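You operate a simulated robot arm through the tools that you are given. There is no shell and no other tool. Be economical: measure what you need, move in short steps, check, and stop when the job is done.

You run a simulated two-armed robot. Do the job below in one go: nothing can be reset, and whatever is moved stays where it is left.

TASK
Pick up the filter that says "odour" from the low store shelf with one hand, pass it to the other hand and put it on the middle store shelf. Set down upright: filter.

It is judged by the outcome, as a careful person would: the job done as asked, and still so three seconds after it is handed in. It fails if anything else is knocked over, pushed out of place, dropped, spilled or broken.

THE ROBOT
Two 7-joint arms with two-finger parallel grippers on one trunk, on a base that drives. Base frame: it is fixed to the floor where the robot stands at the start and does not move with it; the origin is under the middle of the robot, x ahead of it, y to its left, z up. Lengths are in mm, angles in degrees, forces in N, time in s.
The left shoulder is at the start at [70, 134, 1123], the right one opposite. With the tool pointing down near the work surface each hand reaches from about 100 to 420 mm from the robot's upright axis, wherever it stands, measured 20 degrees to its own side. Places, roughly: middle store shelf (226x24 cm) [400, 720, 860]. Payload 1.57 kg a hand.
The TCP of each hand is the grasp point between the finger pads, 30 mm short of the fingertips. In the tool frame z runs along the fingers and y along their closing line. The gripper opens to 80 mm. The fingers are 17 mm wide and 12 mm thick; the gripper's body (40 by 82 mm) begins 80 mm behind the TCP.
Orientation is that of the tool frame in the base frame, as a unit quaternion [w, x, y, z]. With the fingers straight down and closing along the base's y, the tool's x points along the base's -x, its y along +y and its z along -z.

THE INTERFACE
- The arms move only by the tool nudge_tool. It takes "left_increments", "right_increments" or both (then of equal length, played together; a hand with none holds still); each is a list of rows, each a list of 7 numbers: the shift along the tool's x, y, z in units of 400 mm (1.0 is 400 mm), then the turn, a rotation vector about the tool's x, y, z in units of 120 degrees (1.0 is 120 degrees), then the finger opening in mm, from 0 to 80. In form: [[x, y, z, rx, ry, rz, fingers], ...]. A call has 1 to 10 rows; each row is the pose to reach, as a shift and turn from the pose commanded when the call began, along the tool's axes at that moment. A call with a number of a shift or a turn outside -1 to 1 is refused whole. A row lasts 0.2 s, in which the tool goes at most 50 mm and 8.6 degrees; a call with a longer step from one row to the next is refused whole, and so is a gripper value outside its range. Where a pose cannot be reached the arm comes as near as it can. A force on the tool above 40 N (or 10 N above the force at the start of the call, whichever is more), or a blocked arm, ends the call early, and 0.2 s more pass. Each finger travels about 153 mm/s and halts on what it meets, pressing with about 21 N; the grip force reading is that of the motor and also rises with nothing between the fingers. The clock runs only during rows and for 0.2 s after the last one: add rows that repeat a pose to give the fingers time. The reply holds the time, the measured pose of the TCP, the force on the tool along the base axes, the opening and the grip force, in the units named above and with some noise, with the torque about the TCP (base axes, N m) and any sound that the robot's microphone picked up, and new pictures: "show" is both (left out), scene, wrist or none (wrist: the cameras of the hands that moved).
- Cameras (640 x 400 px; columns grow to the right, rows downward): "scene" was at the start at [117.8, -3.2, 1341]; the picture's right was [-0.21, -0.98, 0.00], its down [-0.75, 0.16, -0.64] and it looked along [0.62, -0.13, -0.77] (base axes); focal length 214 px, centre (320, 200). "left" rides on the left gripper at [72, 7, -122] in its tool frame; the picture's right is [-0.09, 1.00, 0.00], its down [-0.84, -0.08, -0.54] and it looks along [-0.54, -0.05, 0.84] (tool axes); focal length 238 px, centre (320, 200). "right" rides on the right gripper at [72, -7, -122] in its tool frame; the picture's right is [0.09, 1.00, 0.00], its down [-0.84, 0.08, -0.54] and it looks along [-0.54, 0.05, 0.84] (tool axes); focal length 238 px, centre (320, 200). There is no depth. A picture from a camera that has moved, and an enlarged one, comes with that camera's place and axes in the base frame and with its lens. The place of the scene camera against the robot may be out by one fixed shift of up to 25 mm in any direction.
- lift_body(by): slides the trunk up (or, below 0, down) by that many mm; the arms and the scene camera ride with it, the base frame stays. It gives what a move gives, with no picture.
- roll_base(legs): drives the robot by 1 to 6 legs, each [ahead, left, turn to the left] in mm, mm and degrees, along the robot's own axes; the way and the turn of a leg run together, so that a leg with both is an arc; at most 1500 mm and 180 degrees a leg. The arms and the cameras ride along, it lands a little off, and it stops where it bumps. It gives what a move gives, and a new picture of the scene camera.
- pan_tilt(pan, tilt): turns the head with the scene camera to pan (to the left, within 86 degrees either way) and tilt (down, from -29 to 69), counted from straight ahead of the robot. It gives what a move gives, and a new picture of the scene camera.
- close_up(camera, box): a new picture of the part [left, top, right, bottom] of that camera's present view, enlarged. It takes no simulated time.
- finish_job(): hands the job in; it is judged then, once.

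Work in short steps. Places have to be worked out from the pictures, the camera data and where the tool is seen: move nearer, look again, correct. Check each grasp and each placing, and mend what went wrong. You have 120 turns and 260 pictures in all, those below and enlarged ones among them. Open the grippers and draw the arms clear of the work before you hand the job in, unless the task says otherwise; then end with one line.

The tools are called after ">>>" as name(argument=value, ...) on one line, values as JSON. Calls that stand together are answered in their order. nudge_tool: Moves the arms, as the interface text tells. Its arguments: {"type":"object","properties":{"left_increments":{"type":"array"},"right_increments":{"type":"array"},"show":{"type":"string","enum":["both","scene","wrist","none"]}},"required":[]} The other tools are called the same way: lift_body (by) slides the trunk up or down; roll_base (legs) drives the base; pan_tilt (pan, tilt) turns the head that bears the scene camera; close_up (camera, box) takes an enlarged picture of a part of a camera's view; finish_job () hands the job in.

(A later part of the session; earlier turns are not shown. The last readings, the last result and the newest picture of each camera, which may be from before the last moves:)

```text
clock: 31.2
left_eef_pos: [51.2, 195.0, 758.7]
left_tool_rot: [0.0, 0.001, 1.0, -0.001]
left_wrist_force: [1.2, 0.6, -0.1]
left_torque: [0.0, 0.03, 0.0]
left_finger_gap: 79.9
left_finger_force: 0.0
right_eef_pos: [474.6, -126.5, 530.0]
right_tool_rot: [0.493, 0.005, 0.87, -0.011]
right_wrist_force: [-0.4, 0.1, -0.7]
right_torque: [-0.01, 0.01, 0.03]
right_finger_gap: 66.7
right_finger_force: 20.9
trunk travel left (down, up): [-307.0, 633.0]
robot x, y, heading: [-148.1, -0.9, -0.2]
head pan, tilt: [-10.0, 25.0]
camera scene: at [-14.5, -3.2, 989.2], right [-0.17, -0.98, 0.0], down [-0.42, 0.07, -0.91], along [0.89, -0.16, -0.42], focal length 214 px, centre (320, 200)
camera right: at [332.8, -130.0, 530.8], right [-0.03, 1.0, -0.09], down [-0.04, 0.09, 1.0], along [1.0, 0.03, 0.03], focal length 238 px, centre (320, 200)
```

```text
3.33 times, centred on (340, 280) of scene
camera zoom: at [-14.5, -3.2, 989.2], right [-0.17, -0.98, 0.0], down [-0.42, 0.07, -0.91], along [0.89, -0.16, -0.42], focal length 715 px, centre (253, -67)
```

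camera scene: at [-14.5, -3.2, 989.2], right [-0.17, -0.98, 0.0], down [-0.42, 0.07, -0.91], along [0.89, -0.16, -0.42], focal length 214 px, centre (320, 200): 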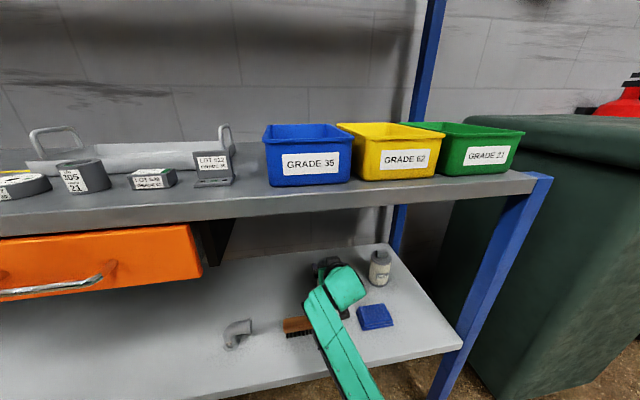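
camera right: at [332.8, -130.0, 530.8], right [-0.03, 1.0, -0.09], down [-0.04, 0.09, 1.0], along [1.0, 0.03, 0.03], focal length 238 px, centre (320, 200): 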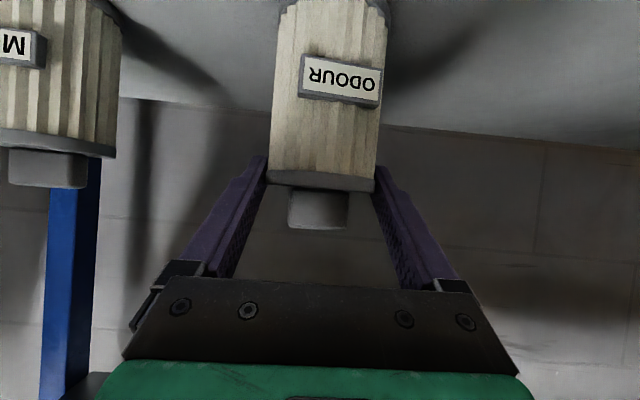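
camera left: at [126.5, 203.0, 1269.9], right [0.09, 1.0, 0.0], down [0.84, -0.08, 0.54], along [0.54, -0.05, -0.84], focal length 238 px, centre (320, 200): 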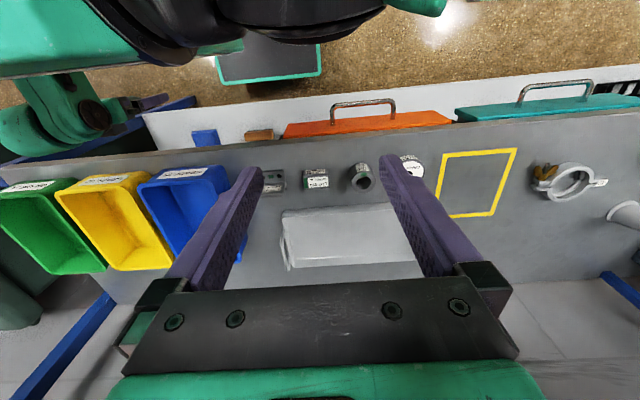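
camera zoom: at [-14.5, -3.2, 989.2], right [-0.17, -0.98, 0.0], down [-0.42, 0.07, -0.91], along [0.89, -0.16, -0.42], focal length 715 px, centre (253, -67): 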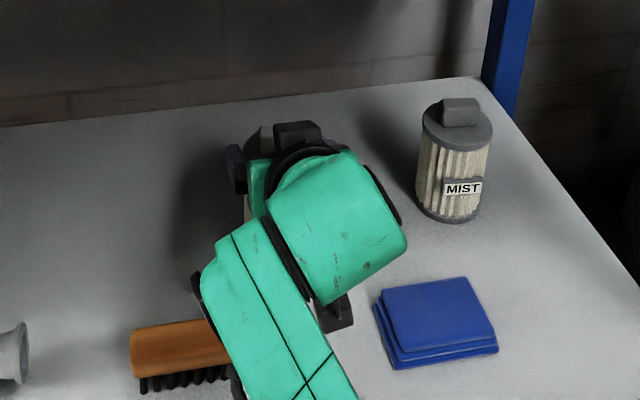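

The fingers touch the filter's full width yet slid up it. I go back down 42 mm with the fingers open, advance ~8 mm so the pads cover the axis fully, grip again and allow more squeeze time before a small test lift.

>>> nudge_tool(right_increments=[[0, 0, 0, 0, 0, 0, 80], [0, 0, 0, 0, 0, 0, 80], [0.045, 0, 0.027, 0, 0, 0, 80], [0.08, 0, 0.07, 0, 0, 0, 80], [0.08, 0, 0.07, 0, 0, 0, 80], [0.08, 0, 0.07, 0, 0, 0, 60], [0.08, 0, 0.07, 0, 0, 0, 30], [0.08, 0, 0.07, 0, 0, 0, 0], [0.08, 0, 0.07, 0, 0, 0, 0], [0.08, 0, 0.07, 0, 0, 0, 0]], show="wrist")

>>> nudge_tool(right_increments=[[-0.011, 0, -0.006, 0, 0, 0, 0], [-0.022, 0, -0.013, 0, 0, 0, 0]], show="wrist")

```text
clock: 33.4
left_eef_pos: [51.6, 194.5, 758.8]
left_tool_rot: [0.0, 0.001, 1.0, -0.001]
left_wrist_force: [0.5, 0.9, 0.0]
left_torque: [0.02, 0.0, 0.01]
left_finger_gap: 80.0
left_finger_force: 0.0
right_eef_pos: [481.6, -127.3, 489.0]
right_tool_rot: [0.494, 0.004, 0.869, -0.011]
right_wrist_force: [0.1, -0.3, 0.1]
right_torque: [0.02, -0.01, 0.02]
right_finger_gap: 67.0
right_finger_force: 21.5
trunk travel left (down, up): [-307.0, 633.0]
robot x, y, heading: [-150.1, -2.4, 0.2]
head pan, tilt: [-10.0, 25.0]
camera right: at [340.1, -131.0, 488.8], right [-0.03, 1.0, -0.09], down [-0.04, 0.09, 1.0], along [1.0, 0.03, 0.03], focal length 238 px, centre (320, 200)
```

right: 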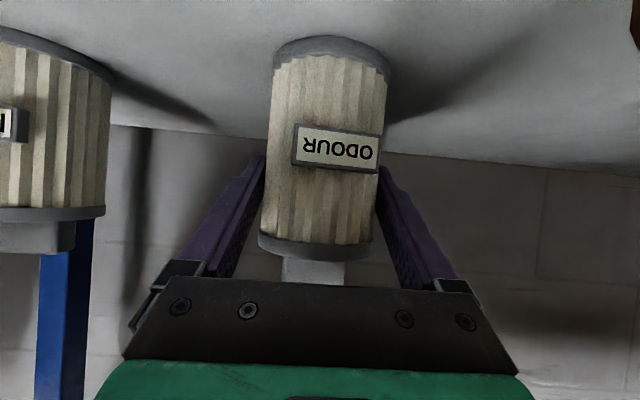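

```text
clock: 34.0
left_eef_pos: [52.4, 194.2, 759.1]
left_tool_rot: [-0.001, 0.0, 1.0, -0.001]
left_wrist_force: [0.3, -0.4, -0.4]
left_torque: [-0.02, 0.03, -0.02]
left_finger_gap: 80.2
left_finger_force: 0.2
right_eef_pos: [482.7, -126.4, 498.9]
right_tool_rot: [0.494, 0.004, 0.869, -0.01]
right_wrist_force: [-0.4, -0.9, -0.8]
right_torque: [0.0, -0.03, 0.01]
right_finger_gap: 67.0
right_finger_force: 21.1
trunk travel left (down, up): [-307.0, 633.0]
robot x, y, heading: [-149.0, 4.0, -0.2]
head pan, tilt: [-10.0, 25.0]
camera right: at [340.5, -131.0, 499.2], right [-0.03, 1.0, -0.09], down [-0.04, 0.09, 1.0], along [1.0, 0.03, 0.03], focal length 238 px, centre (320, 200)
```

right: 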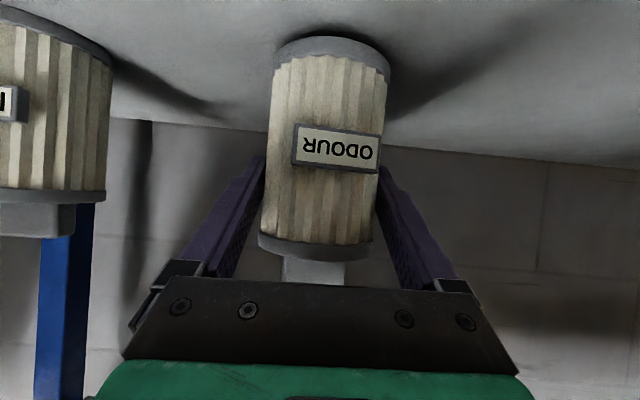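

This time the filter rose with the hand (MIST shifted, ODOUR didn't). Continue lifting gently.

>>> nudge_tool(right_increments=[[-0.011, 0, -0.006, 0, 0, 0, 0], [-0.022, 0, -0.013, 0, 0, 0, 0], [-0.033, 0, -0.019, 0, 0, 0, 0], [-0.044, 0, -0.026, 0, 0, 0, 0], [-0.055, 0, -0.033, 0, 0, 0, 0], [-0.066, 0, -0.039, 0, 0, 0, 0]], show="wrist")

```text
clock: 35.4
left_eef_pos: [52.4, 193.7, 759.2]
left_tool_rot: [-0.001, 0.001, 1.0, -0.002]
left_wrist_force: [0.2, 0.3, 0.0]
left_torque: [-0.03, 0.0, 0.0]
left_finger_gap: 80.1
left_finger_force: 0.0
right_eef_pos: [482.7, -126.6, 529.7]
right_tool_rot: [0.494, 0.005, 0.869, -0.011]
right_wrist_force: [0.8, 0.6, -1.4]
right_torque: [-0.01, 0.0, 0.04]
right_finger_gap: 67.0
right_finger_force: 20.6
trunk travel left (down, up): [-307.0, 633.0]
robot x, y, heading: [-150.4, -2.7, 0.1]
head pan, tilt: [-10.0, 25.0]
camera right: at [339.9, -130.4, 530.2], right [-0.03, 1.0, -0.09], down [-0.04, 0.09, 1.0], along [1.0, 0.03, 0.03], focal length 238 px, centre (320, 200)
```

right: 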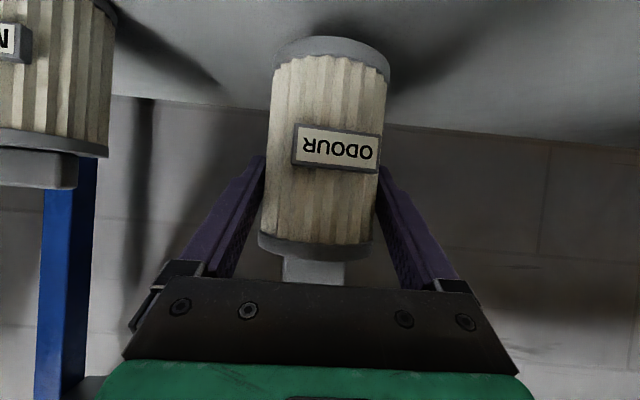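

Held firmly. Raise 25 mm more, then back the base out 330 mm.

>>> nudge_tool(right_increments=[[-0.018, 0, -0.011, 0, 0, 0, 0], [-0.036, 0, -0.021, 0, 0, 0, 0], [-0.054, 0, -0.032, 0, 0, 0, 0]], show="none")

>>> roll_base(legs=[[-330, 0, 0]])

```text
clock: 36.2
left_eef_pos: [52.1, 194.7, 758.7]
left_tool_rot: [-0.001, 0.001, 1.0, -0.001]
left_wrist_force: [0.4, -1.0, 0.4]
left_torque: [0.0, 0.01, -0.01]
left_finger_gap: 80.1
left_finger_force: 0.1
right_eef_pos: [482.7, -126.3, 554.2]
right_tool_rot: [0.494, 0.005, 0.869, -0.011]
right_wrist_force: [0.1, -0.4, -1.5]
right_torque: [0.01, 0.02, 0.0]
right_finger_gap: 67.0
right_finger_force: 20.4
trunk travel left (down, up): [-307.0, 633.0]
robot x, y, heading: [-144.6, -2.8, 0.1]
head pan, tilt: [-10.0, 25.0]
```

```text
clock: 38.4
left_eef_pos: [-278.1, 195.0, 759.6]
left_tool_rot: [-0.001, 0.0, 1.0, -0.001]
left_wrist_force: [0.2, 0.1, 0.1]
left_torque: [0.02, -0.01, 0.01]
left_finger_gap: 79.8
left_finger_force: 0.1
right_eef_pos: [152.2, -125.8, 555.6]
right_tool_rot: [0.495, 0.005, 0.869, -0.011]
right_wrist_force: [-0.1, -0.2, -1.6]
right_torque: [0.03, -0.01, -0.01]
right_finger_gap: 66.9
right_finger_force: 21.9
trunk travel left (down, up): [-307.0, 633.0]
robot x, y, heading: [-479.3, -1.9, 0.1]
head pan, tilt: [-10.0, 25.0]
camera scene: at [-344.8, -3.0, 989.3], right [-0.17, -0.98, 0.0], down [-0.42, 0.07, -0.91], along [0.89, -0.16, -0.42], focal length 214 px, centre (320, 200)
```

scene: 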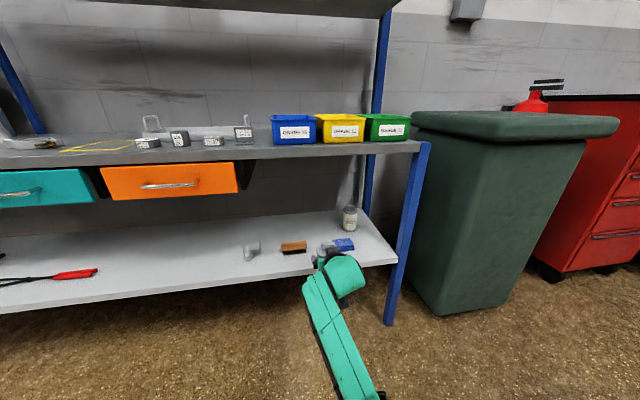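

Clear of the rack with the filter held. Raise the trunk 390 mm.

>>> lift_body(by=390)

>>> nudge_tool(right_increments=[[0.047, 0.044, -0.081, 0, 0, 0, 0], [0.094, 0.09, -0.16, 0, 0, 0, 0], [0.141, 0.134, -0.242, 0, 0, 0, 0], [0.188, 0.18, -0.322, 0, 0, 0, 0], [0.188, 0.18, -0.322, 0, 0, 0, 0]], show="both")

```text
clock: 42.1
left_eef_pos: [-278.3, 194.6, 1148.5]
left_tool_rot: [-0.002, 0.001, 1.0, 0.0]
left_wrist_force: [1.3, -0.5, 0.2]
left_torque: [0.02, -0.01, -0.02]
left_finger_gap: 80.0
left_finger_force: 0.0
right_eef_pos: [152.9, -124.2, 944.2]
right_tool_rot: [0.494, 0.005, 0.869, -0.011]
right_wrist_force: [0.3, 0.6, -1.1]
right_torque: [0.02, 0.02, 0.02]
right_finger_gap: 67.4
right_finger_force: 21.2
trunk travel left (down, up): [-697.0, 243.0]
robot x, y, heading: [-479.3, 2.5, 0.1]
head pan, tilt: [-10.0, 25.0]
```

```text
clock: 43.3
left_eef_pos: [-276.5, 193.7, 1149.6]
left_tool_rot: [-0.002, 0.001, 1.0, -0.001]
left_wrist_force: [1.1, 0.4, -0.6]
left_torque: [0.02, 0.01, 0.01]
left_finger_gap: 80.0
left_finger_force: 0.0
right_eef_pos: [9.3, -71.1, 934.4]
right_tool_rot: [0.498, -0.023, 0.865, -0.059]
right_wrist_force: [-0.1, -0.1, -1.2]
right_torque: [-0.02, 0.02, -0.03]
right_finger_gap: 67.0
right_finger_force: 20.8
trunk travel left (down, up): [-697.0, 243.0]
robot x, y, heading: [-480.1, -0.0, 0.2]
head pan, tilt: [-10.0, 25.0]
camera scene: at [-343.3, -3.3, 1379.1], right [-0.17, -0.98, 0.0], down [-0.42, 0.07, -0.91], along [0.89, -0.16, -0.42], focal length 214 px, centre (320, 200)
camera right: at [-134.3, -75.2, 933.4], right [-0.03, 0.98, -0.2], down [-0.05, 0.2, 0.98], along [1.0, 0.04, 0.04], focal length 238 px, centre (320, 200)
```

scene: 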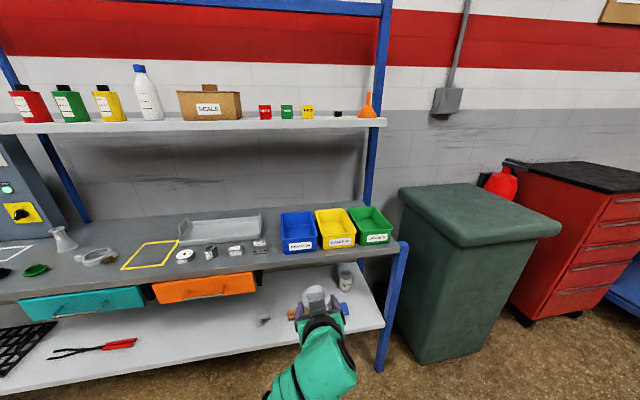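
right: 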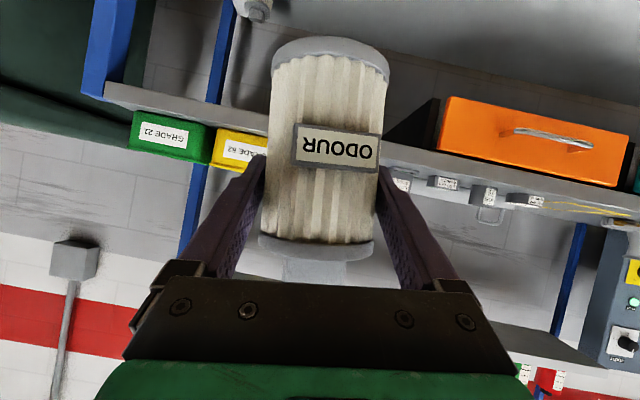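

The right hand rolled ~6° near a joint limit. I push it forward 70 mm to recover the upright orientation.

>>> nudge_tool(right_increments=[[-0.045, -0.025, 0.075, 0, 0, 0, 0], [-0.09, -0.05, 0.15, 0, 0, 0, 0], [-0.09, -0.05, 0.15, 0, 0, 0, 0]], show="none")

```text
clock: 43.8
left_eef_pos: [-275.4, 194.5, 1148.9]
left_tool_rot: [-0.003, 0.001, 1.0, -0.001]
left_wrist_force: [0.9, 0.3, -0.6]
left_torque: [0.02, 0.03, 0.02]
left_finger_gap: 80.0
left_finger_force: 0.0
right_eef_pos: [47.3, -92.7, 919.8]
right_tool_rot: [0.486, -0.029, 0.87, -0.074]
right_wrist_force: [0.2, 0.4, -1.0]
right_torque: [-0.01, -0.01, 0.0]
right_finger_gap: 67.2
right_finger_force: 21.4
trunk travel left (down, up): [-697.0, 243.0]
robot x, y, heading: [-481.8, -0.5, -0.0]
head pan, tilt: [-10.0, 25.0]
stopped in row 2 (right hand): the arm was blocked; the commanded pose is now the measured one
```

>>> nudge_tool(right_increments=[[-0.049, -0.04, 0.044, -0.023, -0.006, 0.03, 0], [-0.098, -0.079, 0.088, -0.047, -0.013, 0.059, 0], [-0.098, -0.079, 0.088, -0.047, -0.013, 0.059, 0]], show="both")

```text
clock: 44.6
left_eef_pos: [-278.2, 194.7, 1148.1]
left_tool_rot: [-0.001, 0.0, 1.0, -0.001]
left_wrist_force: [-0.1, 0.1, -0.4]
left_torque: [-0.03, 0.03, 0.03]
left_finger_gap: 79.7
left_finger_force: 0.1
right_eef_pos: [95.5, -125.0, 937.6]
right_tool_rot: [0.498, -0.002, 0.867, -0.006]
right_wrist_force: [-0.5, 0.2, -0.2]
right_torque: [0.02, -0.01, -0.01]
right_finger_gap: 67.2
right_finger_force: 21.2
trunk travel left (down, up): [-697.0, 243.0]
robot x, y, heading: [-476.7, 0.0, 0.1]
head pan, tilt: [-10.0, 25.0]
camera scene: at [-345.5, -2.3, 1379.3], right [-0.17, -0.98, 0.0], down [-0.42, 0.07, -0.91], along [0.89, -0.16, -0.42], focal length 214 px, centre (320, 200)
camera right: at [-47.5, -131.5, 936.9], right [-0.04, 0.99, -0.09], down [-0.05, 0.09, 0.99], along [1.0, 0.05, 0.04], focal length 238 px, centre (320, 200)
```

scene: 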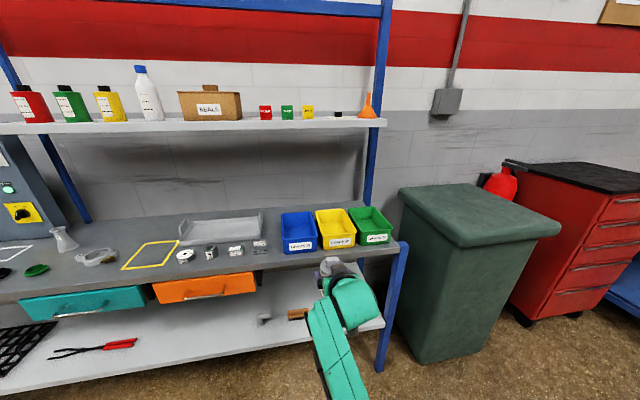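
right: 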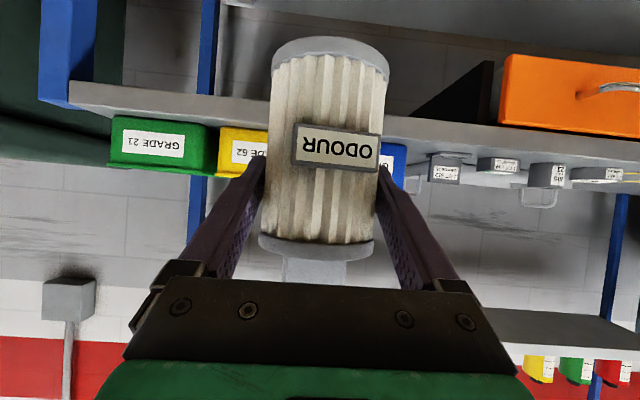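

Orientation restored. I shift +65 mm in y only, at this extension.

>>> nudge_tool(right_increments=[[0, 0.055, 0, 0, 0, 0, 0], [0, 0.11, 0, 0, 0, 0, 0], [0, 0.163, 0, 0, 0, 0, 0], [0, 0.163, 0, 0, 0, 0, 0]], show="none")

```text
clock: 45.6
left_eef_pos: [-277.2, 194.2, 1150.0]
left_tool_rot: [0.0, 0.001, 1.0, 0.0]
left_wrist_force: [0.2, -0.1, -0.3]
left_torque: [0.02, 0.04, 0.0]
left_finger_gap: 80.0
left_finger_force: 0.0
right_eef_pos: [102.9, -103.1, 927.5]
right_tool_rot: [0.501, -0.018, 0.862, -0.069]
right_wrist_force: [0.0, 0.3, -1.4]
right_torque: [-0.02, 0.01, 0.0]
right_finger_gap: 67.0
right_finger_force: 21.0
trunk travel left (down, up): [-697.0, 243.0]
robot x, y, heading: [-476.2, 3.2, 0.2]
head pan, tilt: [-10.0, 25.0]
stopped in row 4 (right hand): the arm was blocked; the commanded pose is now the measured one
```

The +y motion is limited for this straight-ahead orientation; yawing the tool 25° to the left suits the arm better and doesn't affect uprightness. I rotate about the vertical while moving toward y≈−55.

>>> nudge_tool(right_increments=[[-0.006, 0.03, -0.014, -0.057, -0.003, -0.014, 0], [-0.011, 0.057, -0.028, -0.114, -0.006, -0.028, 0], [-0.017, 0.086, -0.041, -0.171, -0.009, -0.042, 0], [-0.022, 0.114, -0.055, -0.228, -0.012, -0.056, 0], [-0.022, 0.114, -0.055, -0.228, -0.012, -0.056, 0]], show="wrist")

```text
clock: 46.8
left_eef_pos: [-278.1, 193.7, 1147.9]
left_tool_rot: [0.0, 0.001, 1.0, 0.0]
left_wrist_force: [-0.1, -0.4, 0.2]
left_torque: [0.03, -0.01, 0.04]
left_finger_gap: 79.7
left_finger_force: 0.0
right_eef_pos: [88.8, -54.1, 941.6]
right_tool_rot: [0.49, -0.186, 0.844, 0.109]
right_wrist_force: [0.1, -0.7, -0.9]
right_torque: [0.02, -0.01, -0.03]
right_finger_gap: 67.2
right_finger_force: 21.3
trunk travel left (down, up): [-697.0, 243.0]
robot x, y, heading: [-480.1, 0.1, 0.0]
head pan, tilt: [-10.0, 25.0]
camera right: at [-36.8, -119.4, 938.9], right [-0.46, 0.88, -0.08], down [-0.08, 0.04, 1.0], along [0.88, 0.47, 0.05], focal length 238 px, centre (320, 200)
```

right: 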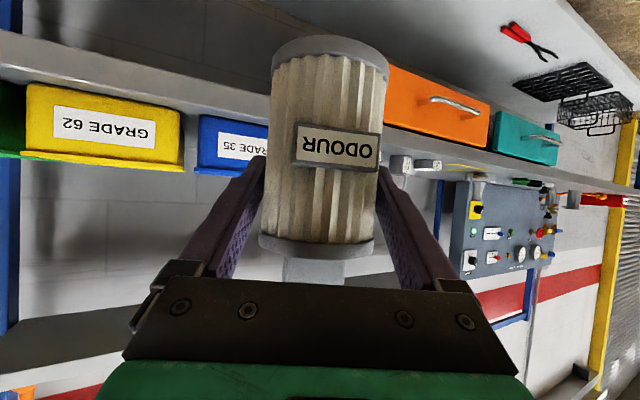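

Works well. Continue the same way: bring the filter to about (10, −10) with another 12° of yaw.

>>> nudge_tool(right_increments=[[0.022, 0.061, -0.038, -0.029, 0, -0.016, 0], [0.044, 0.122, -0.077, -0.058, 0, -0.033, 0], [0.066, 0.183, -0.115, -0.087, 0, -0.049, 0], [0.066, 0.183, -0.115, -0.087, 0, -0.049, 0]], show="none")

>>> pan_tilt(pan=0, tilt=45)

```text
clock: 47.8
left_eef_pos: [-278.2, 193.6, 1148.8]
left_tool_rot: [-0.002, 0.001, 1.0, -0.001]
left_wrist_force: [0.2, -0.4, 0.2]
left_torque: [0.0, -0.01, 0.01]
left_finger_gap: 80.0
left_finger_force: 0.1
right_eef_pos: [8.8, -9.5, 940.1]
right_tool_rot: [0.476, -0.272, 0.821, 0.16]
right_wrist_force: [0.4, 0.1, -0.3]
right_torque: [0.01, -0.05, 0.0]
right_finger_gap: 67.2
right_finger_force: 20.8
trunk travel left (down, up): [-697.0, 243.0]
robot x, y, heading: [-476.0, 3.0, -0.1]
head pan, tilt: [-10.0, 25.0]
```

```text
clock: 48.6
left_eef_pos: [-279.4, 194.5, 1149.7]
left_tool_rot: [-0.001, 0.0, 1.0, -0.001]
left_wrist_force: [0.3, 0.5, 0.2]
left_torque: [0.05, -0.01, -0.01]
left_finger_gap: 79.8
left_finger_force: 0.0
right_eef_pos: [9.1, -10.1, 941.1]
right_tool_rot: [0.476, -0.273, 0.82, 0.161]
right_wrist_force: [0.6, 0.0, -0.5]
right_torque: [0.02, 0.01, 0.0]
right_finger_gap: 66.8
right_finger_force: 20.7
trunk travel left (down, up): [-697.0, 243.0]
robot x, y, heading: [-479.9, 1.2, -0.3]
head pan, tilt: [0.0, 45.0]
camera scene: at [-353.9, 13.0, 1348.7], right [0.0, -1.0, 0.0], down [-0.71, 0.0, -0.71], along [0.71, 0.0, -0.71], focal length 214 px, centre (320, 200)
```

scene: 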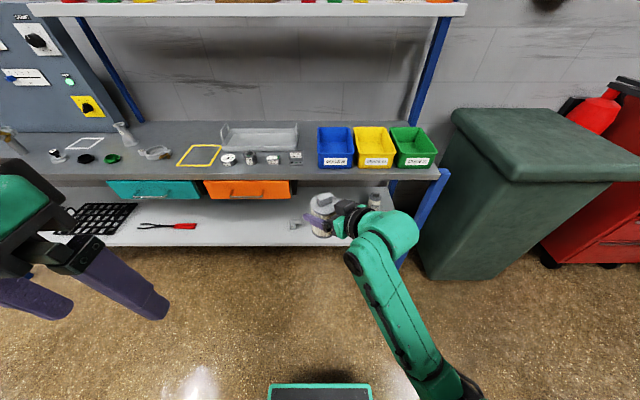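

The filter is now in front of the robot at (9, −10), yawed ~37°. I bring the left hand over it, still high (z≈1140), yawing it 37° to match the tab.

>>> nudge_tool(left_increments=[[-0.09, -0.064, 0, 0, 0, -0.0385, 80], [-0.18, -0.128, 0, 0, 0, -0.077, 80], [-0.27, -0.192, 0, 0, 0, -0.1155, 80], [-0.359, -0.256, 0, 0, 0, -0.154, 80], [-0.449, -0.32, 0, 0, 0, -0.1925, 80], [-0.539, -0.384, 0, 0, 0, -0.231, 80], [-0.629, -0.448, 0, 0, 0, -0.27, 80], [-0.718, -0.511, 0, 0, 0, -0.308, 80], [-0.718, -0.511, 0, 0, 0, -0.308, 80]], show="both")

```text
clock: 50.6
left_eef_pos: [8.0, -7.4, 1148.3]
left_tool_rot: [-0.001, -0.317, 0.948, -0.001]
left_wrist_force: [-0.3, 0.4, 0.1]
left_torque: [-0.01, -0.03, -0.04]
left_finger_gap: 80.0
left_finger_force: 0.1
right_eef_pos: [9.0, -8.3, 940.2]
right_tool_rot: [0.476, -0.272, 0.821, 0.16]
right_wrist_force: [-0.9, 0.0, -1.1]
right_torque: [-0.03, 0.01, 0.0]
right_finger_gap: 67.2
right_finger_force: 21.1
trunk travel left (down, up): [-697.0, 243.0]
robot x, y, heading: [-476.9, 2.4, -0.0]
head pan, tilt: [0.0, 45.0]
camera scene: at [-354.4, 14.4, 1348.7], right [0.0, -1.0, 0.0], down [-0.71, 0.0, -0.71], along [0.71, 0.0, -0.71], focal length 214 px, centre (320, 200)
camera left: at [-52.7, -46.2, 1269.5], right [-0.52, 0.85, 0.0], down [0.72, 0.44, 0.54], along [0.46, 0.28, -0.84], focal length 238 px, centre (320, 200)
```

scene: 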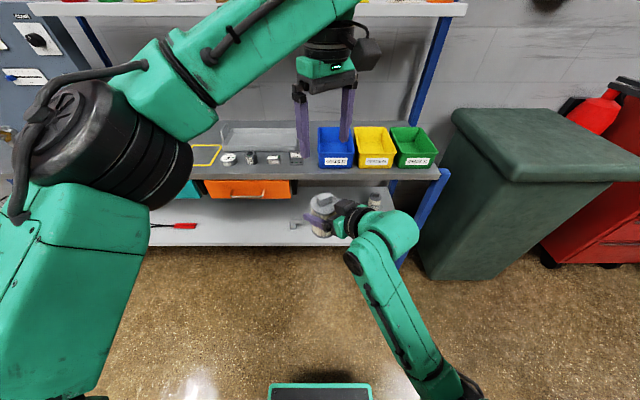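
left: 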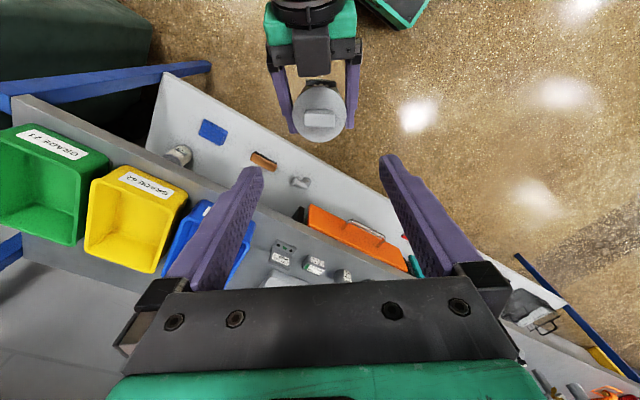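

The tab is directly under the left hand and aligned with its closing line. Descend to tips just around the tab top (TCP z≈1020) and look.

>>> nudge_tool(left_increments=[[0, -0.006, 0.107, 0, 0, 0, 80], [0, -0.006, 0.214, 0, 0, 0, 80], [0, -0.006, 0.321, 0, 0, 0, 80], [0, -0.006, 0.321, 0, 0, 0, 80]], show="both")

>>> close_up(camera="scene", box=[270, 130, 390, 250])

```text
clock: 51.6
left_eef_pos: [9.6, -12.8, 1020.7]
left_tool_rot: [-0.001, -0.316, 0.949, -0.001]
left_wrist_force: [-0.8, -0.1, 0.0]
left_torque: [0.02, -0.02, 0.0]
left_finger_gap: 80.0
left_finger_force: 0.0
right_eef_pos: [9.0, -9.6, 941.1]
right_tool_rot: [0.475, -0.273, 0.821, 0.16]
right_wrist_force: [-0.3, 0.5, -0.9]
right_torque: [0.0, -0.02, 0.02]
right_finger_gap: 67.0
right_finger_force: 21.7
trunk travel left (down, up): [-697.0, 243.0]
robot x, y, heading: [-480.1, -1.7, 0.0]
head pan, tilt: [0.0, 45.0]
camera scene: at [-354.1, 13.0, 1348.7], right [0.0, -1.0, 0.0], down [-0.71, 0.0, -0.71], along [0.71, 0.0, -0.71], focal length 214 px, centre (320, 200)
camera left: at [-50.8, -50.0, 1141.6], right [-0.52, 0.85, 0.0], down [0.72, 0.44, 0.54], along [0.46, 0.28, -0.84], focal length 238 px, centre (320, 200)
```

scene: 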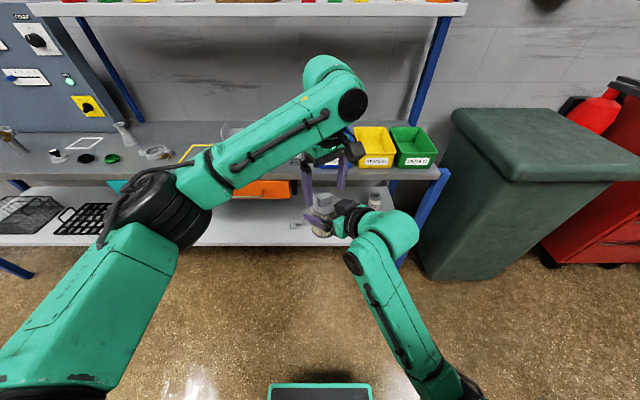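
left: 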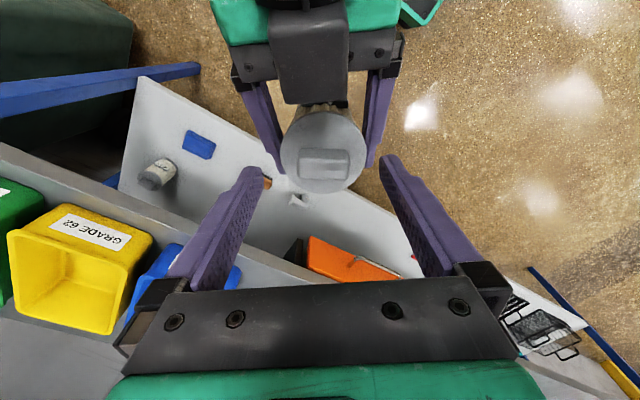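

```text
3.33 times, centred on (330, 190) of scene
camera zoom: at [-354.1, 13.0, 1348.7], right [0.0, -1.0, 0.0], down [-0.71, 0.0, -0.71], along [0.71, 0.0, -0.71], focal length 715 px, centre (287, 233)
```

zoom: 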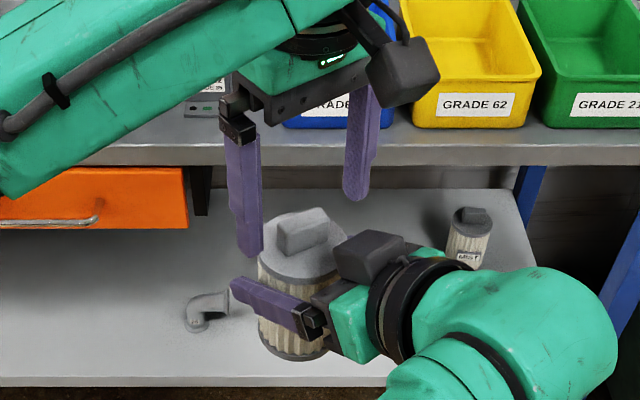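

Cap top ≈ z 963–967. I nudge the left hand +5 mm in tool x and +3 mm in tool y, lower to TCP z≈999 (tips just above the cap), and close on the tab.

>>> nudge_tool(left_increments=[[0.0125, 0.0075, 0.028, 0, 0, 0, 80], [0.0125, 0.0075, 0.055, 0, 0, 0, 80], [0.0125, 0.0075, 0.055, 0, 0, 0, 80]], show="wrist")

>>> close_up(camera="scene", box=[300, 170, 350, 220])

```text
clock: 52.4
left_eef_pos: [4.4, -14.3, 997.9]
left_tool_rot: [-0.002, -0.317, 0.948, -0.001]
left_wrist_force: [0.3, 0.0, -0.1]
left_torque: [0.03, -0.02, 0.0]
left_finger_gap: 80.1
left_finger_force: 0.1
right_eef_pos: [9.9, -9.5, 940.9]
right_tool_rot: [0.476, -0.273, 0.821, 0.16]
right_wrist_force: [0.5, 0.3, -2.1]
right_torque: [-0.01, 0.01, -0.03]
right_finger_gap: 67.1
right_finger_force: 20.4
trunk travel left (down, up): [-697.0, 243.0]
robot x, y, heading: [-480.0, -1.4, 0.2]
head pan, tilt: [0.0, 45.0]
camera left: at [-56.1, -50.4, 1119.7], right [-0.52, 0.85, 0.0], down [0.72, 0.44, 0.54], along [0.46, 0.28, -0.84], focal length 238 px, centre (320, 200)
```

left: 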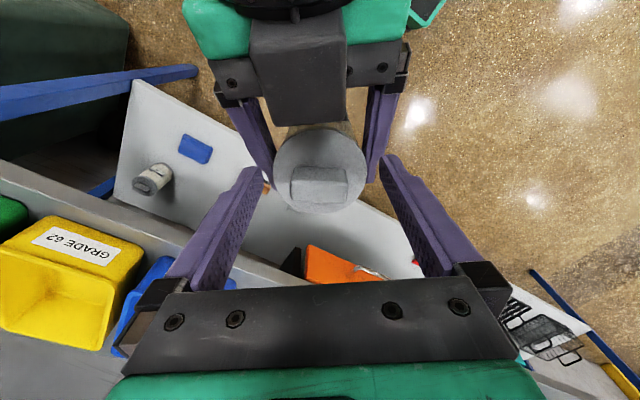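

```text
8.00 times, centred on (325, 195) of scene
camera zoom: at [-353.8, 13.0, 1348.6], right [0.0, -1.0, 0.0], down [-0.71, 0.0, -0.71], along [0.71, 0.0, -0.71], focal length 1716 px, centre (280, 240)
```

zoom: 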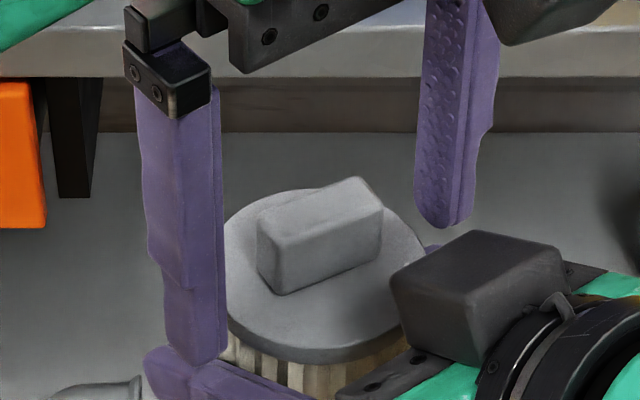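

Aligned; tab ~38 mm wide sits between the fingers. Small 4 mm correction and close the left fingers.

>>> nudge_tool(left_increments=[[0.01, 0, 0, 0, 0, 0, 80], [0.01, 0, 0, 0, 0, 0, 60], [0.01, 0, 0, 0, 0, 0, 40], [0.01, 0, 0, 0, 0, 0, 20], [0.01, 0, 0, 0, 0, 0, 0], [0.01, 0, 0, 0, 0, 0, 0], [0.01, 0, 0, 0, 0, 0, 0]], show="wrist")

>>> close_up(camera="scene", box=[290, 160, 360, 230])

```text
clock: 54.0
left_eef_pos: [1.4, -15.7, 998.4]
left_tool_rot: [-0.002, -0.317, 0.949, 0.0]
left_wrist_force: [10.1, -3.0, -2.1]
left_torque: [-0.1, -0.4, -0.1]
left_finger_gap: 66.7
left_finger_force: 21.2
right_eef_pos: [10.9, -8.8, 940.8]
right_tool_rot: [0.476, -0.273, 0.82, 0.161]
right_wrist_force: [-10.2, 4.1, 1.3]
right_torque: [-0.13, -0.12, 0.01]
right_finger_gap: 67.1
right_finger_force: 21.5
trunk travel left (down, up): [-697.0, 243.0]
robot x, y, heading: [-477.3, 0.0, 0.1]
head pan, tilt: [0.0, 45.0]
camera left: at [-59.2, -52.7, 1119.7], right [-0.52, 0.85, 0.0], down [0.72, 0.44, 0.54], along [0.46, 0.28, -0.84], focal length 238 px, centre (320, 200)
```

left: 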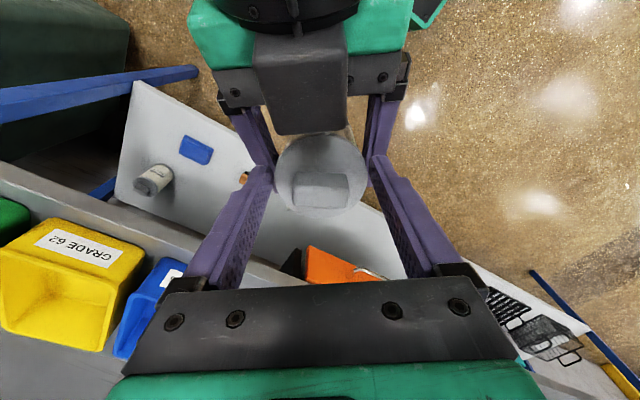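

```text
5.71 times, centred on (325, 195) of scene
camera zoom: at [-353.7, 13.0, 1348.6], right [0.0, -1.0, 0.0], down [-0.71, 0.0, -0.71], along [0.71, 0.0, -0.71], focal length 1226 px, centre (291, 229)
```

zoom: 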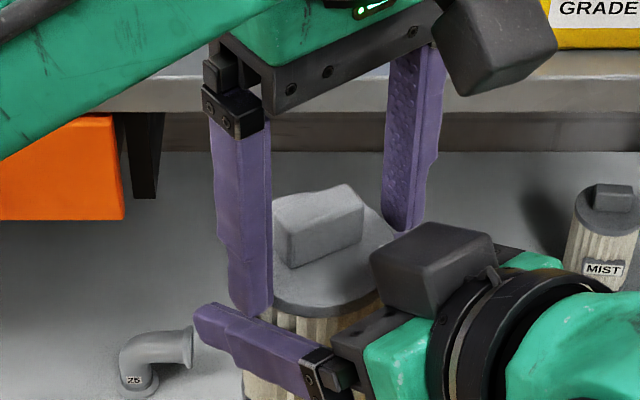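

The left fingertips closed on the cap rim (gap 66.7) instead of the tab—slightly too low. Open, rise 9 mm, shift forward 5 mm and close on the tab.

>>> nudge_tool(left_increments=[[0, 0, 0, 0, 0, 0, 80], [0, 0, 0, 0, 0, 0, 80], [-0.0125, 0, -0.0225, 0, 0, 0, 80], [-0.0125, 0, -0.0225, 0, 0, 0, 60], [-0.0125, 0, -0.0225, 0, 0, 0, 40], [-0.0125, 0, -0.0225, 0, 0, 0, 20], [-0.0125, 0, -0.0225, 0, 0, 0, 0], [-0.0125, 0, -0.0225, 0, 0, 0, 0]], show="wrist")

>>> close_up(camera="scene", box=[290, 160, 360, 230])

```text
clock: 55.8
left_eef_pos: [4.8, -12.4, 1007.2]
left_tool_rot: [-0.002, -0.317, 0.948, -0.001]
left_wrist_force: [7.0, -3.7, -0.5]
left_torque: [0.15, -0.08, -0.31]
left_finger_gap: 36.8
left_finger_force: 20.6
right_eef_pos: [9.5, -9.4, 940.5]
right_tool_rot: [0.476, -0.273, 0.82, 0.161]
right_wrist_force: [-6.8, 2.8, -0.4]
right_torque: [-0.33, -0.4, 0.21]
right_finger_gap: 66.9
right_finger_force: 21.5
trunk travel left (down, up): [-697.0, 243.0]
robot x, y, heading: [-480.9, -5.3, 0.0]
head pan, tilt: [0.0, 45.0]
camera left: at [-55.2, -49.8, 1128.8], right [-0.52, 0.85, 0.0], down [0.72, 0.44, 0.54], along [0.46, 0.28, -0.84], focal length 238 px, centre (320, 200)
```

left: 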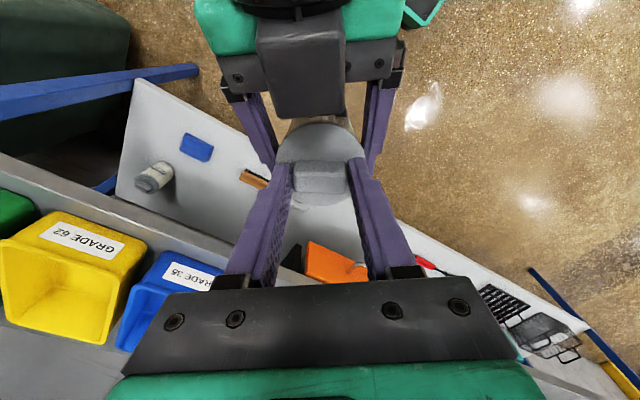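

```text
5.71 times, centred on (325, 195) of scene
camera zoom: at [-353.8, 13.0, 1348.6], right [0.0, -1.0, 0.0], down [-0.71, 0.0, -0.71], along [0.71, 0.0, -0.71], focal length 1226 px, centre (291, 229)
```

zoom: 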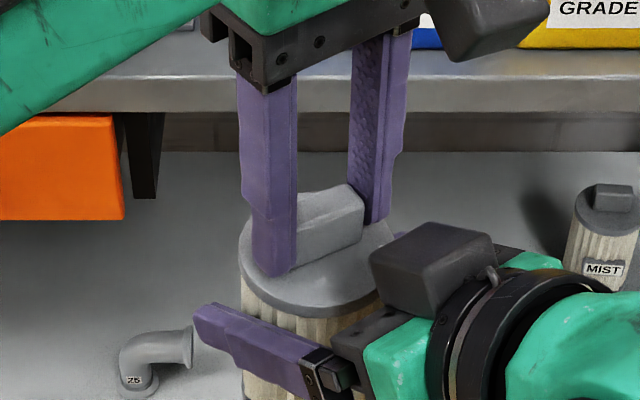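

Tab gripped (gap 36.8). Now open the right fingers and check the filter stays with the left hand.

>>> nudge_tool(right_increments=[[0, 0, 0, 0, 0, 0, 70], [0, 0, 0, 0, 0, 0, 80], [0, 0, 0, 0, 0, 0, 80]], show="both")

```text
clock: 56.6
left_eef_pos: [6.1, -12.5, 1006.9]
left_tool_rot: [-0.002, -0.317, 0.949, -0.001]
left_wrist_force: [0.0, -0.1, 1.0]
left_torque: [-0.03, -0.02, 0.01]
left_finger_gap: 36.8
left_finger_force: 21.0
right_eef_pos: [10.6, -9.8, 941.3]
right_tool_rot: [0.476, -0.272, 0.821, 0.16]
right_wrist_force: [0.0, 0.2, -0.9]
right_torque: [0.01, -0.05, -0.03]
right_finger_gap: 79.7
right_finger_force: 0.0
trunk travel left (down, up): [-697.0, 243.0]
robot x, y, heading: [-478.3, -0.7, -0.1]
head pan, tilt: [0.0, 45.0]
camera scene: at [-353.7, 13.0, 1348.6], right [0.0, -1.0, 0.0], down [-0.71, 0.0, -0.71], along [0.71, 0.0, -0.71], focal length 214 px, centre (320, 200)
camera right: at [-99.9, -100.0, 938.8], right [-0.63, 0.77, -0.08], down [-0.09, 0.03, 1.0], along [0.77, 0.64, 0.05], focal length 238 px, centre (320, 200)
```

scene: 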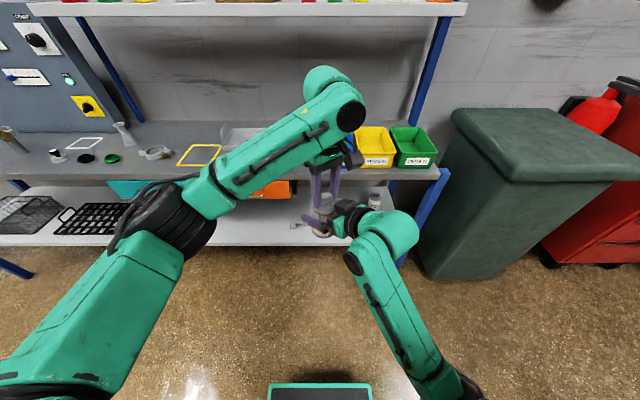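
right: 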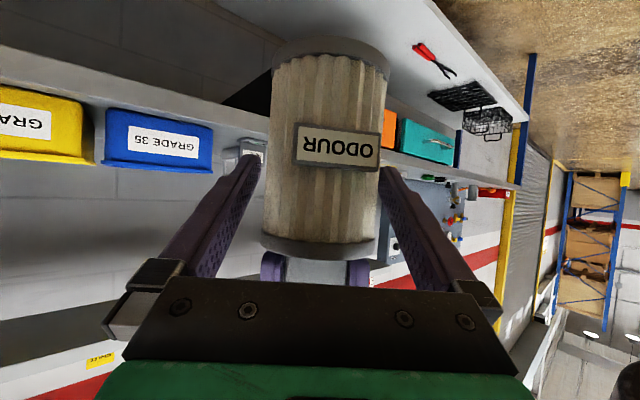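

The left hand holds the filter upright alone. I raise the left hand straight up 130 mm, out of the open right fingers.

>>> nudge_tool(left_increments=[[0, 0, -0.04, 0, 0, 0, 0], [0, 0, -0.08, 0, 0, 0, 0], [0, 0, -0.13, 0, 0, 0, 0], [0, 0, -0.18, 0, 0, 0, 0], [0, 0, -0.24, 0, 0, 0, 0], [0, 0, -0.3, 0, 0, 0, 0], [0, 0, -0.33, 0, 0, 0, 0]], show="both")

```text
clock: 58.2
left_eef_pos: [5.0, -13.0, 1139.9]
left_tool_rot: [-0.001, -0.315, 0.949, -0.001]
left_wrist_force: [0.5, -0.8, -1.0]
left_torque: [-0.02, 0.04, 0.02]
left_finger_gap: 36.4
left_finger_force: 21.2
right_eef_pos: [9.5, -9.8, 941.4]
right_tool_rot: [0.475, -0.273, 0.821, 0.16]
right_wrist_force: [-0.3, 0.3, 0.0]
right_torque: [-0.01, -0.01, 0.02]
right_finger_gap: 80.0
right_finger_force: 0.1
trunk travel left (down, up): [-697.0, 243.0]
robot x, y, heading: [-480.4, 0.3, 0.1]
head pan, tilt: [0.0, 45.0]
camera scene: at [-354.0, 12.8, 1348.6], right [0.0, -1.0, 0.0], down [-0.71, 0.0, -0.71], along [0.71, 0.0, -0.71], focal length 214 px, centre (320, 200)
camera left: at [-56.1, -50.2, 1260.7], right [-0.52, 0.85, 0.0], down [0.72, 0.44, 0.54], along [0.46, 0.28, -0.84], focal length 238 px, centre (320, 200)
```

scene: 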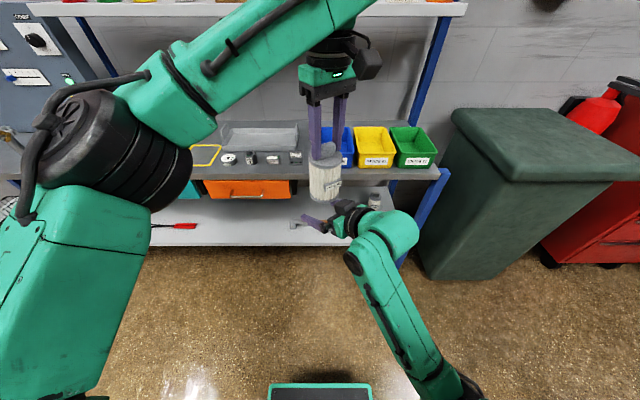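
left: 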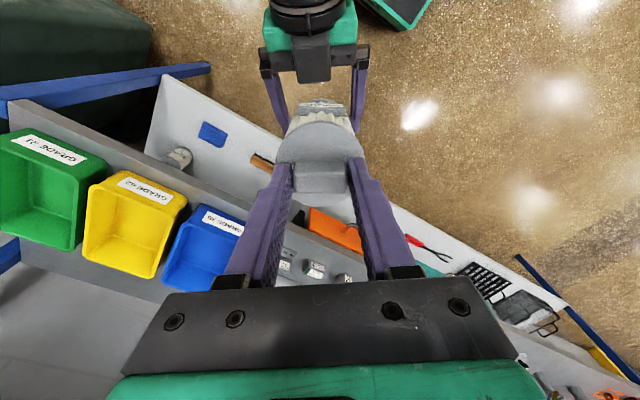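

The filter is fully in the left hand. Now I examine the bench for a free placing spot.

>>> close_up(camera="scene", box=[0, 90, 320, 200])

>>> close_up(camera="left", box=[200, 150, 640, 400])

```text
2.00 times, centred on (160, 145) of scene
camera zoom: at [-354.0, 12.8, 1348.6], right [0.0, -1.0, 0.0], down [-0.71, 0.0, -0.71], along [0.71, 0.0, -0.71], focal length 429 px, centre (640, 310)
```

zoom: 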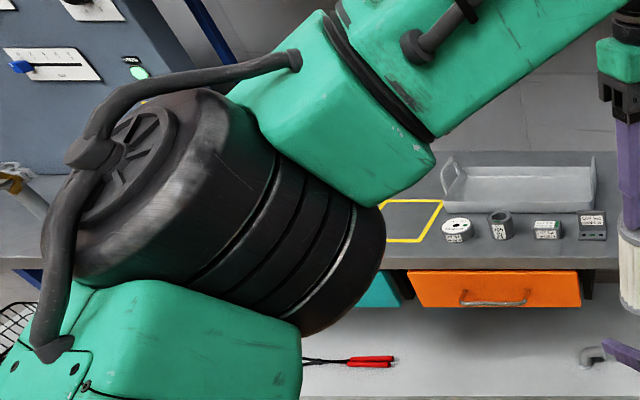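

```text
1.45 times, centred on (420, 275) of left
camera zoom: at [-56.1, -50.2, 1260.7], right [-0.52, 0.85, 0.0], down [0.72, 0.44, 0.54], along [0.46, 0.28, -0.84], focal length 347 px, centre (174, 91)
```

zoom: 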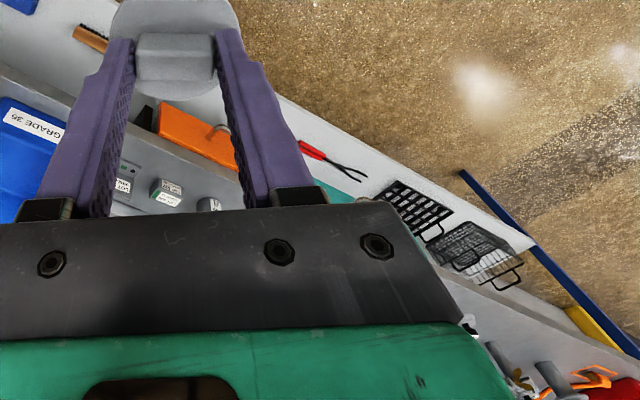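

The roomiest free spot on the bench is inside the empty yellow outline (about x 320–470, y 440–565). Before driving, I retract the right arm by reversing its path, starting with moving right and un-yawing.

>>> nudge_tool(right_increments=[[0.028, -0.081, -0.034, 0.0445, 0, 0.0255, 80], [0.057, -0.1625, -0.068, 0.089, 0, 0.051, 80], [0.085, -0.244, -0.1025, 0.1335, 0, 0.0765, 80], [0.113, -0.325, -0.137, 0.178, -0.001, 0.102, 80], [0.142, -0.406, -0.171, 0.2225, -0.001, 0.1275, 80], [0.17, -0.4875, -0.205, 0.267, -0.001, 0.153, 80], [0.17, -0.4875, -0.205, 0.267, -0.001, 0.153, 80]], show="scene")

```text
clock: 59.8
left_eef_pos: [5.1, -12.5, 1139.9]
left_tool_rot: [-0.002, -0.316, 0.949, -0.001]
left_wrist_force: [0.4, -0.8, -1.2]
left_torque: [0.0, -0.02, 0.02]
left_finger_gap: 36.4
left_finger_force: 21.1
right_eef_pos: [42.5, -229.1, 922.5]
right_tool_rot: [0.501, 0.002, 0.865, 0.002]
right_wrist_force: [-0.2, 0.2, -0.1]
right_torque: [0.0, 0.04, 0.0]
right_finger_gap: 80.1
right_finger_force: 0.1
trunk travel left (down, up): [-697.0, 243.0]
robot x, y, heading: [-482.2, 1.0, -0.2]
head pan, tilt: [0.0, 45.0]
camera scene: at [-353.9, 13.2, 1348.6], right [0.0, -1.0, 0.0], down [-0.71, 0.0, -0.71], along [0.71, 0.0, -0.71], focal length 214 px, centre (320, 200)
```

scene: 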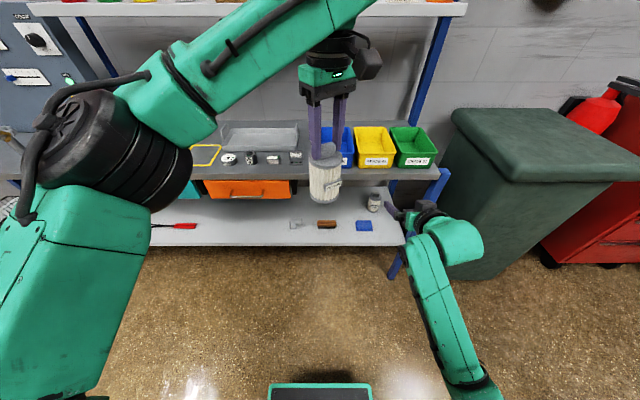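

>>> nudge_tool(right_increments=[[0.093, 0, -0.007, 0, 0.02, 0, 80], [0.187, 0, -0.014, 0, 0.04, 0, 80], [0.28, 0, -0.021, 0, 0.06, 0, 80], [0.373, 0, -0.029, 0, 0.08, 0, 80], [0.467, 0, -0.036, 0, 0.1, 0, 80], [0.56, 0, -0.043, 0, 0.12, 0, 80], [0.56, 0, -0.043, 0, 0.18, 0, 80], [0.56, 0, -0.043, 0, 0.24, 0, 80], [0.56, 0, -0.043, 0, 0.3, 0, 80], [0.56, 0, -0.043, 0, 0.36, 0, 80]], show="none")

```text
clock: 62.0
left_eef_pos: [5.5, -12.7, 1139.6]
left_tool_rot: [-0.002, -0.316, 0.949, 0.0]
left_wrist_force: [1.3, -0.3, -2.0]
left_torque: [0.0, 0.04, 0.0]
left_finger_gap: 36.3
left_finger_force: 20.8
right_eef_pos: [-82.2, -228.3, 734.6]
right_tool_rot: [0.147, 0.0, 0.989, 0.002]
right_wrist_force: [0.4, 0.9, -0.6]
right_torque: [-0.01, 0.01, 0.04]
right_finger_gap: 80.1
right_finger_force: 0.1
trunk travel left (down, up): [-697.0, 243.0]
robot x, y, heading: [-481.0, -0.2, 0.1]
head pan, tilt: [0.0, 45.0]
```

>>> nudge_tool(right_increments=[[0, 0, 0, 0, 0.07, 0, 80], [0, 0, 0, 0, 0.141, 0, 80], [0.091, 0.005, -0.028, 0, 0.141, 0, 80], [0.182, 0.01, -0.055, 0, 0.141, 0, 80], [0.272, 0.015, -0.083, 0, 0.141, 0, 80], [0.363, 0.02, -0.11, 0, 0.141, 0, 80], [0.454, 0.025, -0.138, 0, 0.141, 0, 80]], show="none")

>>> pan_tilt(pan=45, tilt=30)

```text
clock: 63.6
left_eef_pos: [4.6, -11.0, 1139.7]
left_tool_rot: [-0.001, -0.317, 0.948, -0.002]
left_wrist_force: [0.4, 1.1, -1.6]
left_torque: [-0.01, 0.0, -0.02]
left_finger_gap: 36.6
left_finger_force: 20.9
right_eef_pos: [-273.5, -216.3, 735.3]
right_tool_rot: [0.001, 0.0, 1.0, 0.002]
right_wrist_force: [-0.8, 0.2, 0.7]
right_torque: [0.02, -0.01, 0.0]
right_finger_gap: 80.1
right_finger_force: 0.0
trunk travel left (down, up): [-697.0, 243.0]
robot x, y, heading: [-479.5, -0.1, 0.2]
head pan, tilt: [0.0, 45.0]
```

```text
clock: 64.7
left_eef_pos: [3.7, -13.3, 1139.4]
left_tool_rot: [-0.003, -0.317, 0.949, 0.0]
left_wrist_force: [-0.8, 0.0, -1.3]
left_torque: [0.0, -0.04, 0.01]
left_finger_gap: 36.3
left_finger_force: 21.5
right_eef_pos: [-271.9, -217.1, 734.9]
right_tool_rot: [0.0, 0.0, 1.0, 0.003]
right_wrist_force: [-0.4, 0.2, 0.5]
right_torque: [-0.03, 0.0, -0.03]
right_finger_gap: 80.0
right_finger_force: 0.0
trunk travel left (down, up): [-697.0, 243.0]
robot x, y, heading: [-478.4, -2.0, 0.0]
head pan, tilt: [45.0, 30.0]
camera scene: at [-371.1, 77.0, 1371.2], right [0.71, -0.71, 0.0], down [-0.35, -0.35, -0.87], along [0.61, 0.61, -0.5], focal length 214 px, centre (320, 200)
```

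scene: 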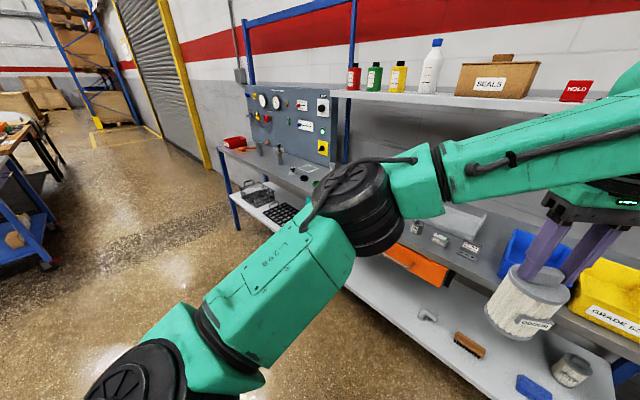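

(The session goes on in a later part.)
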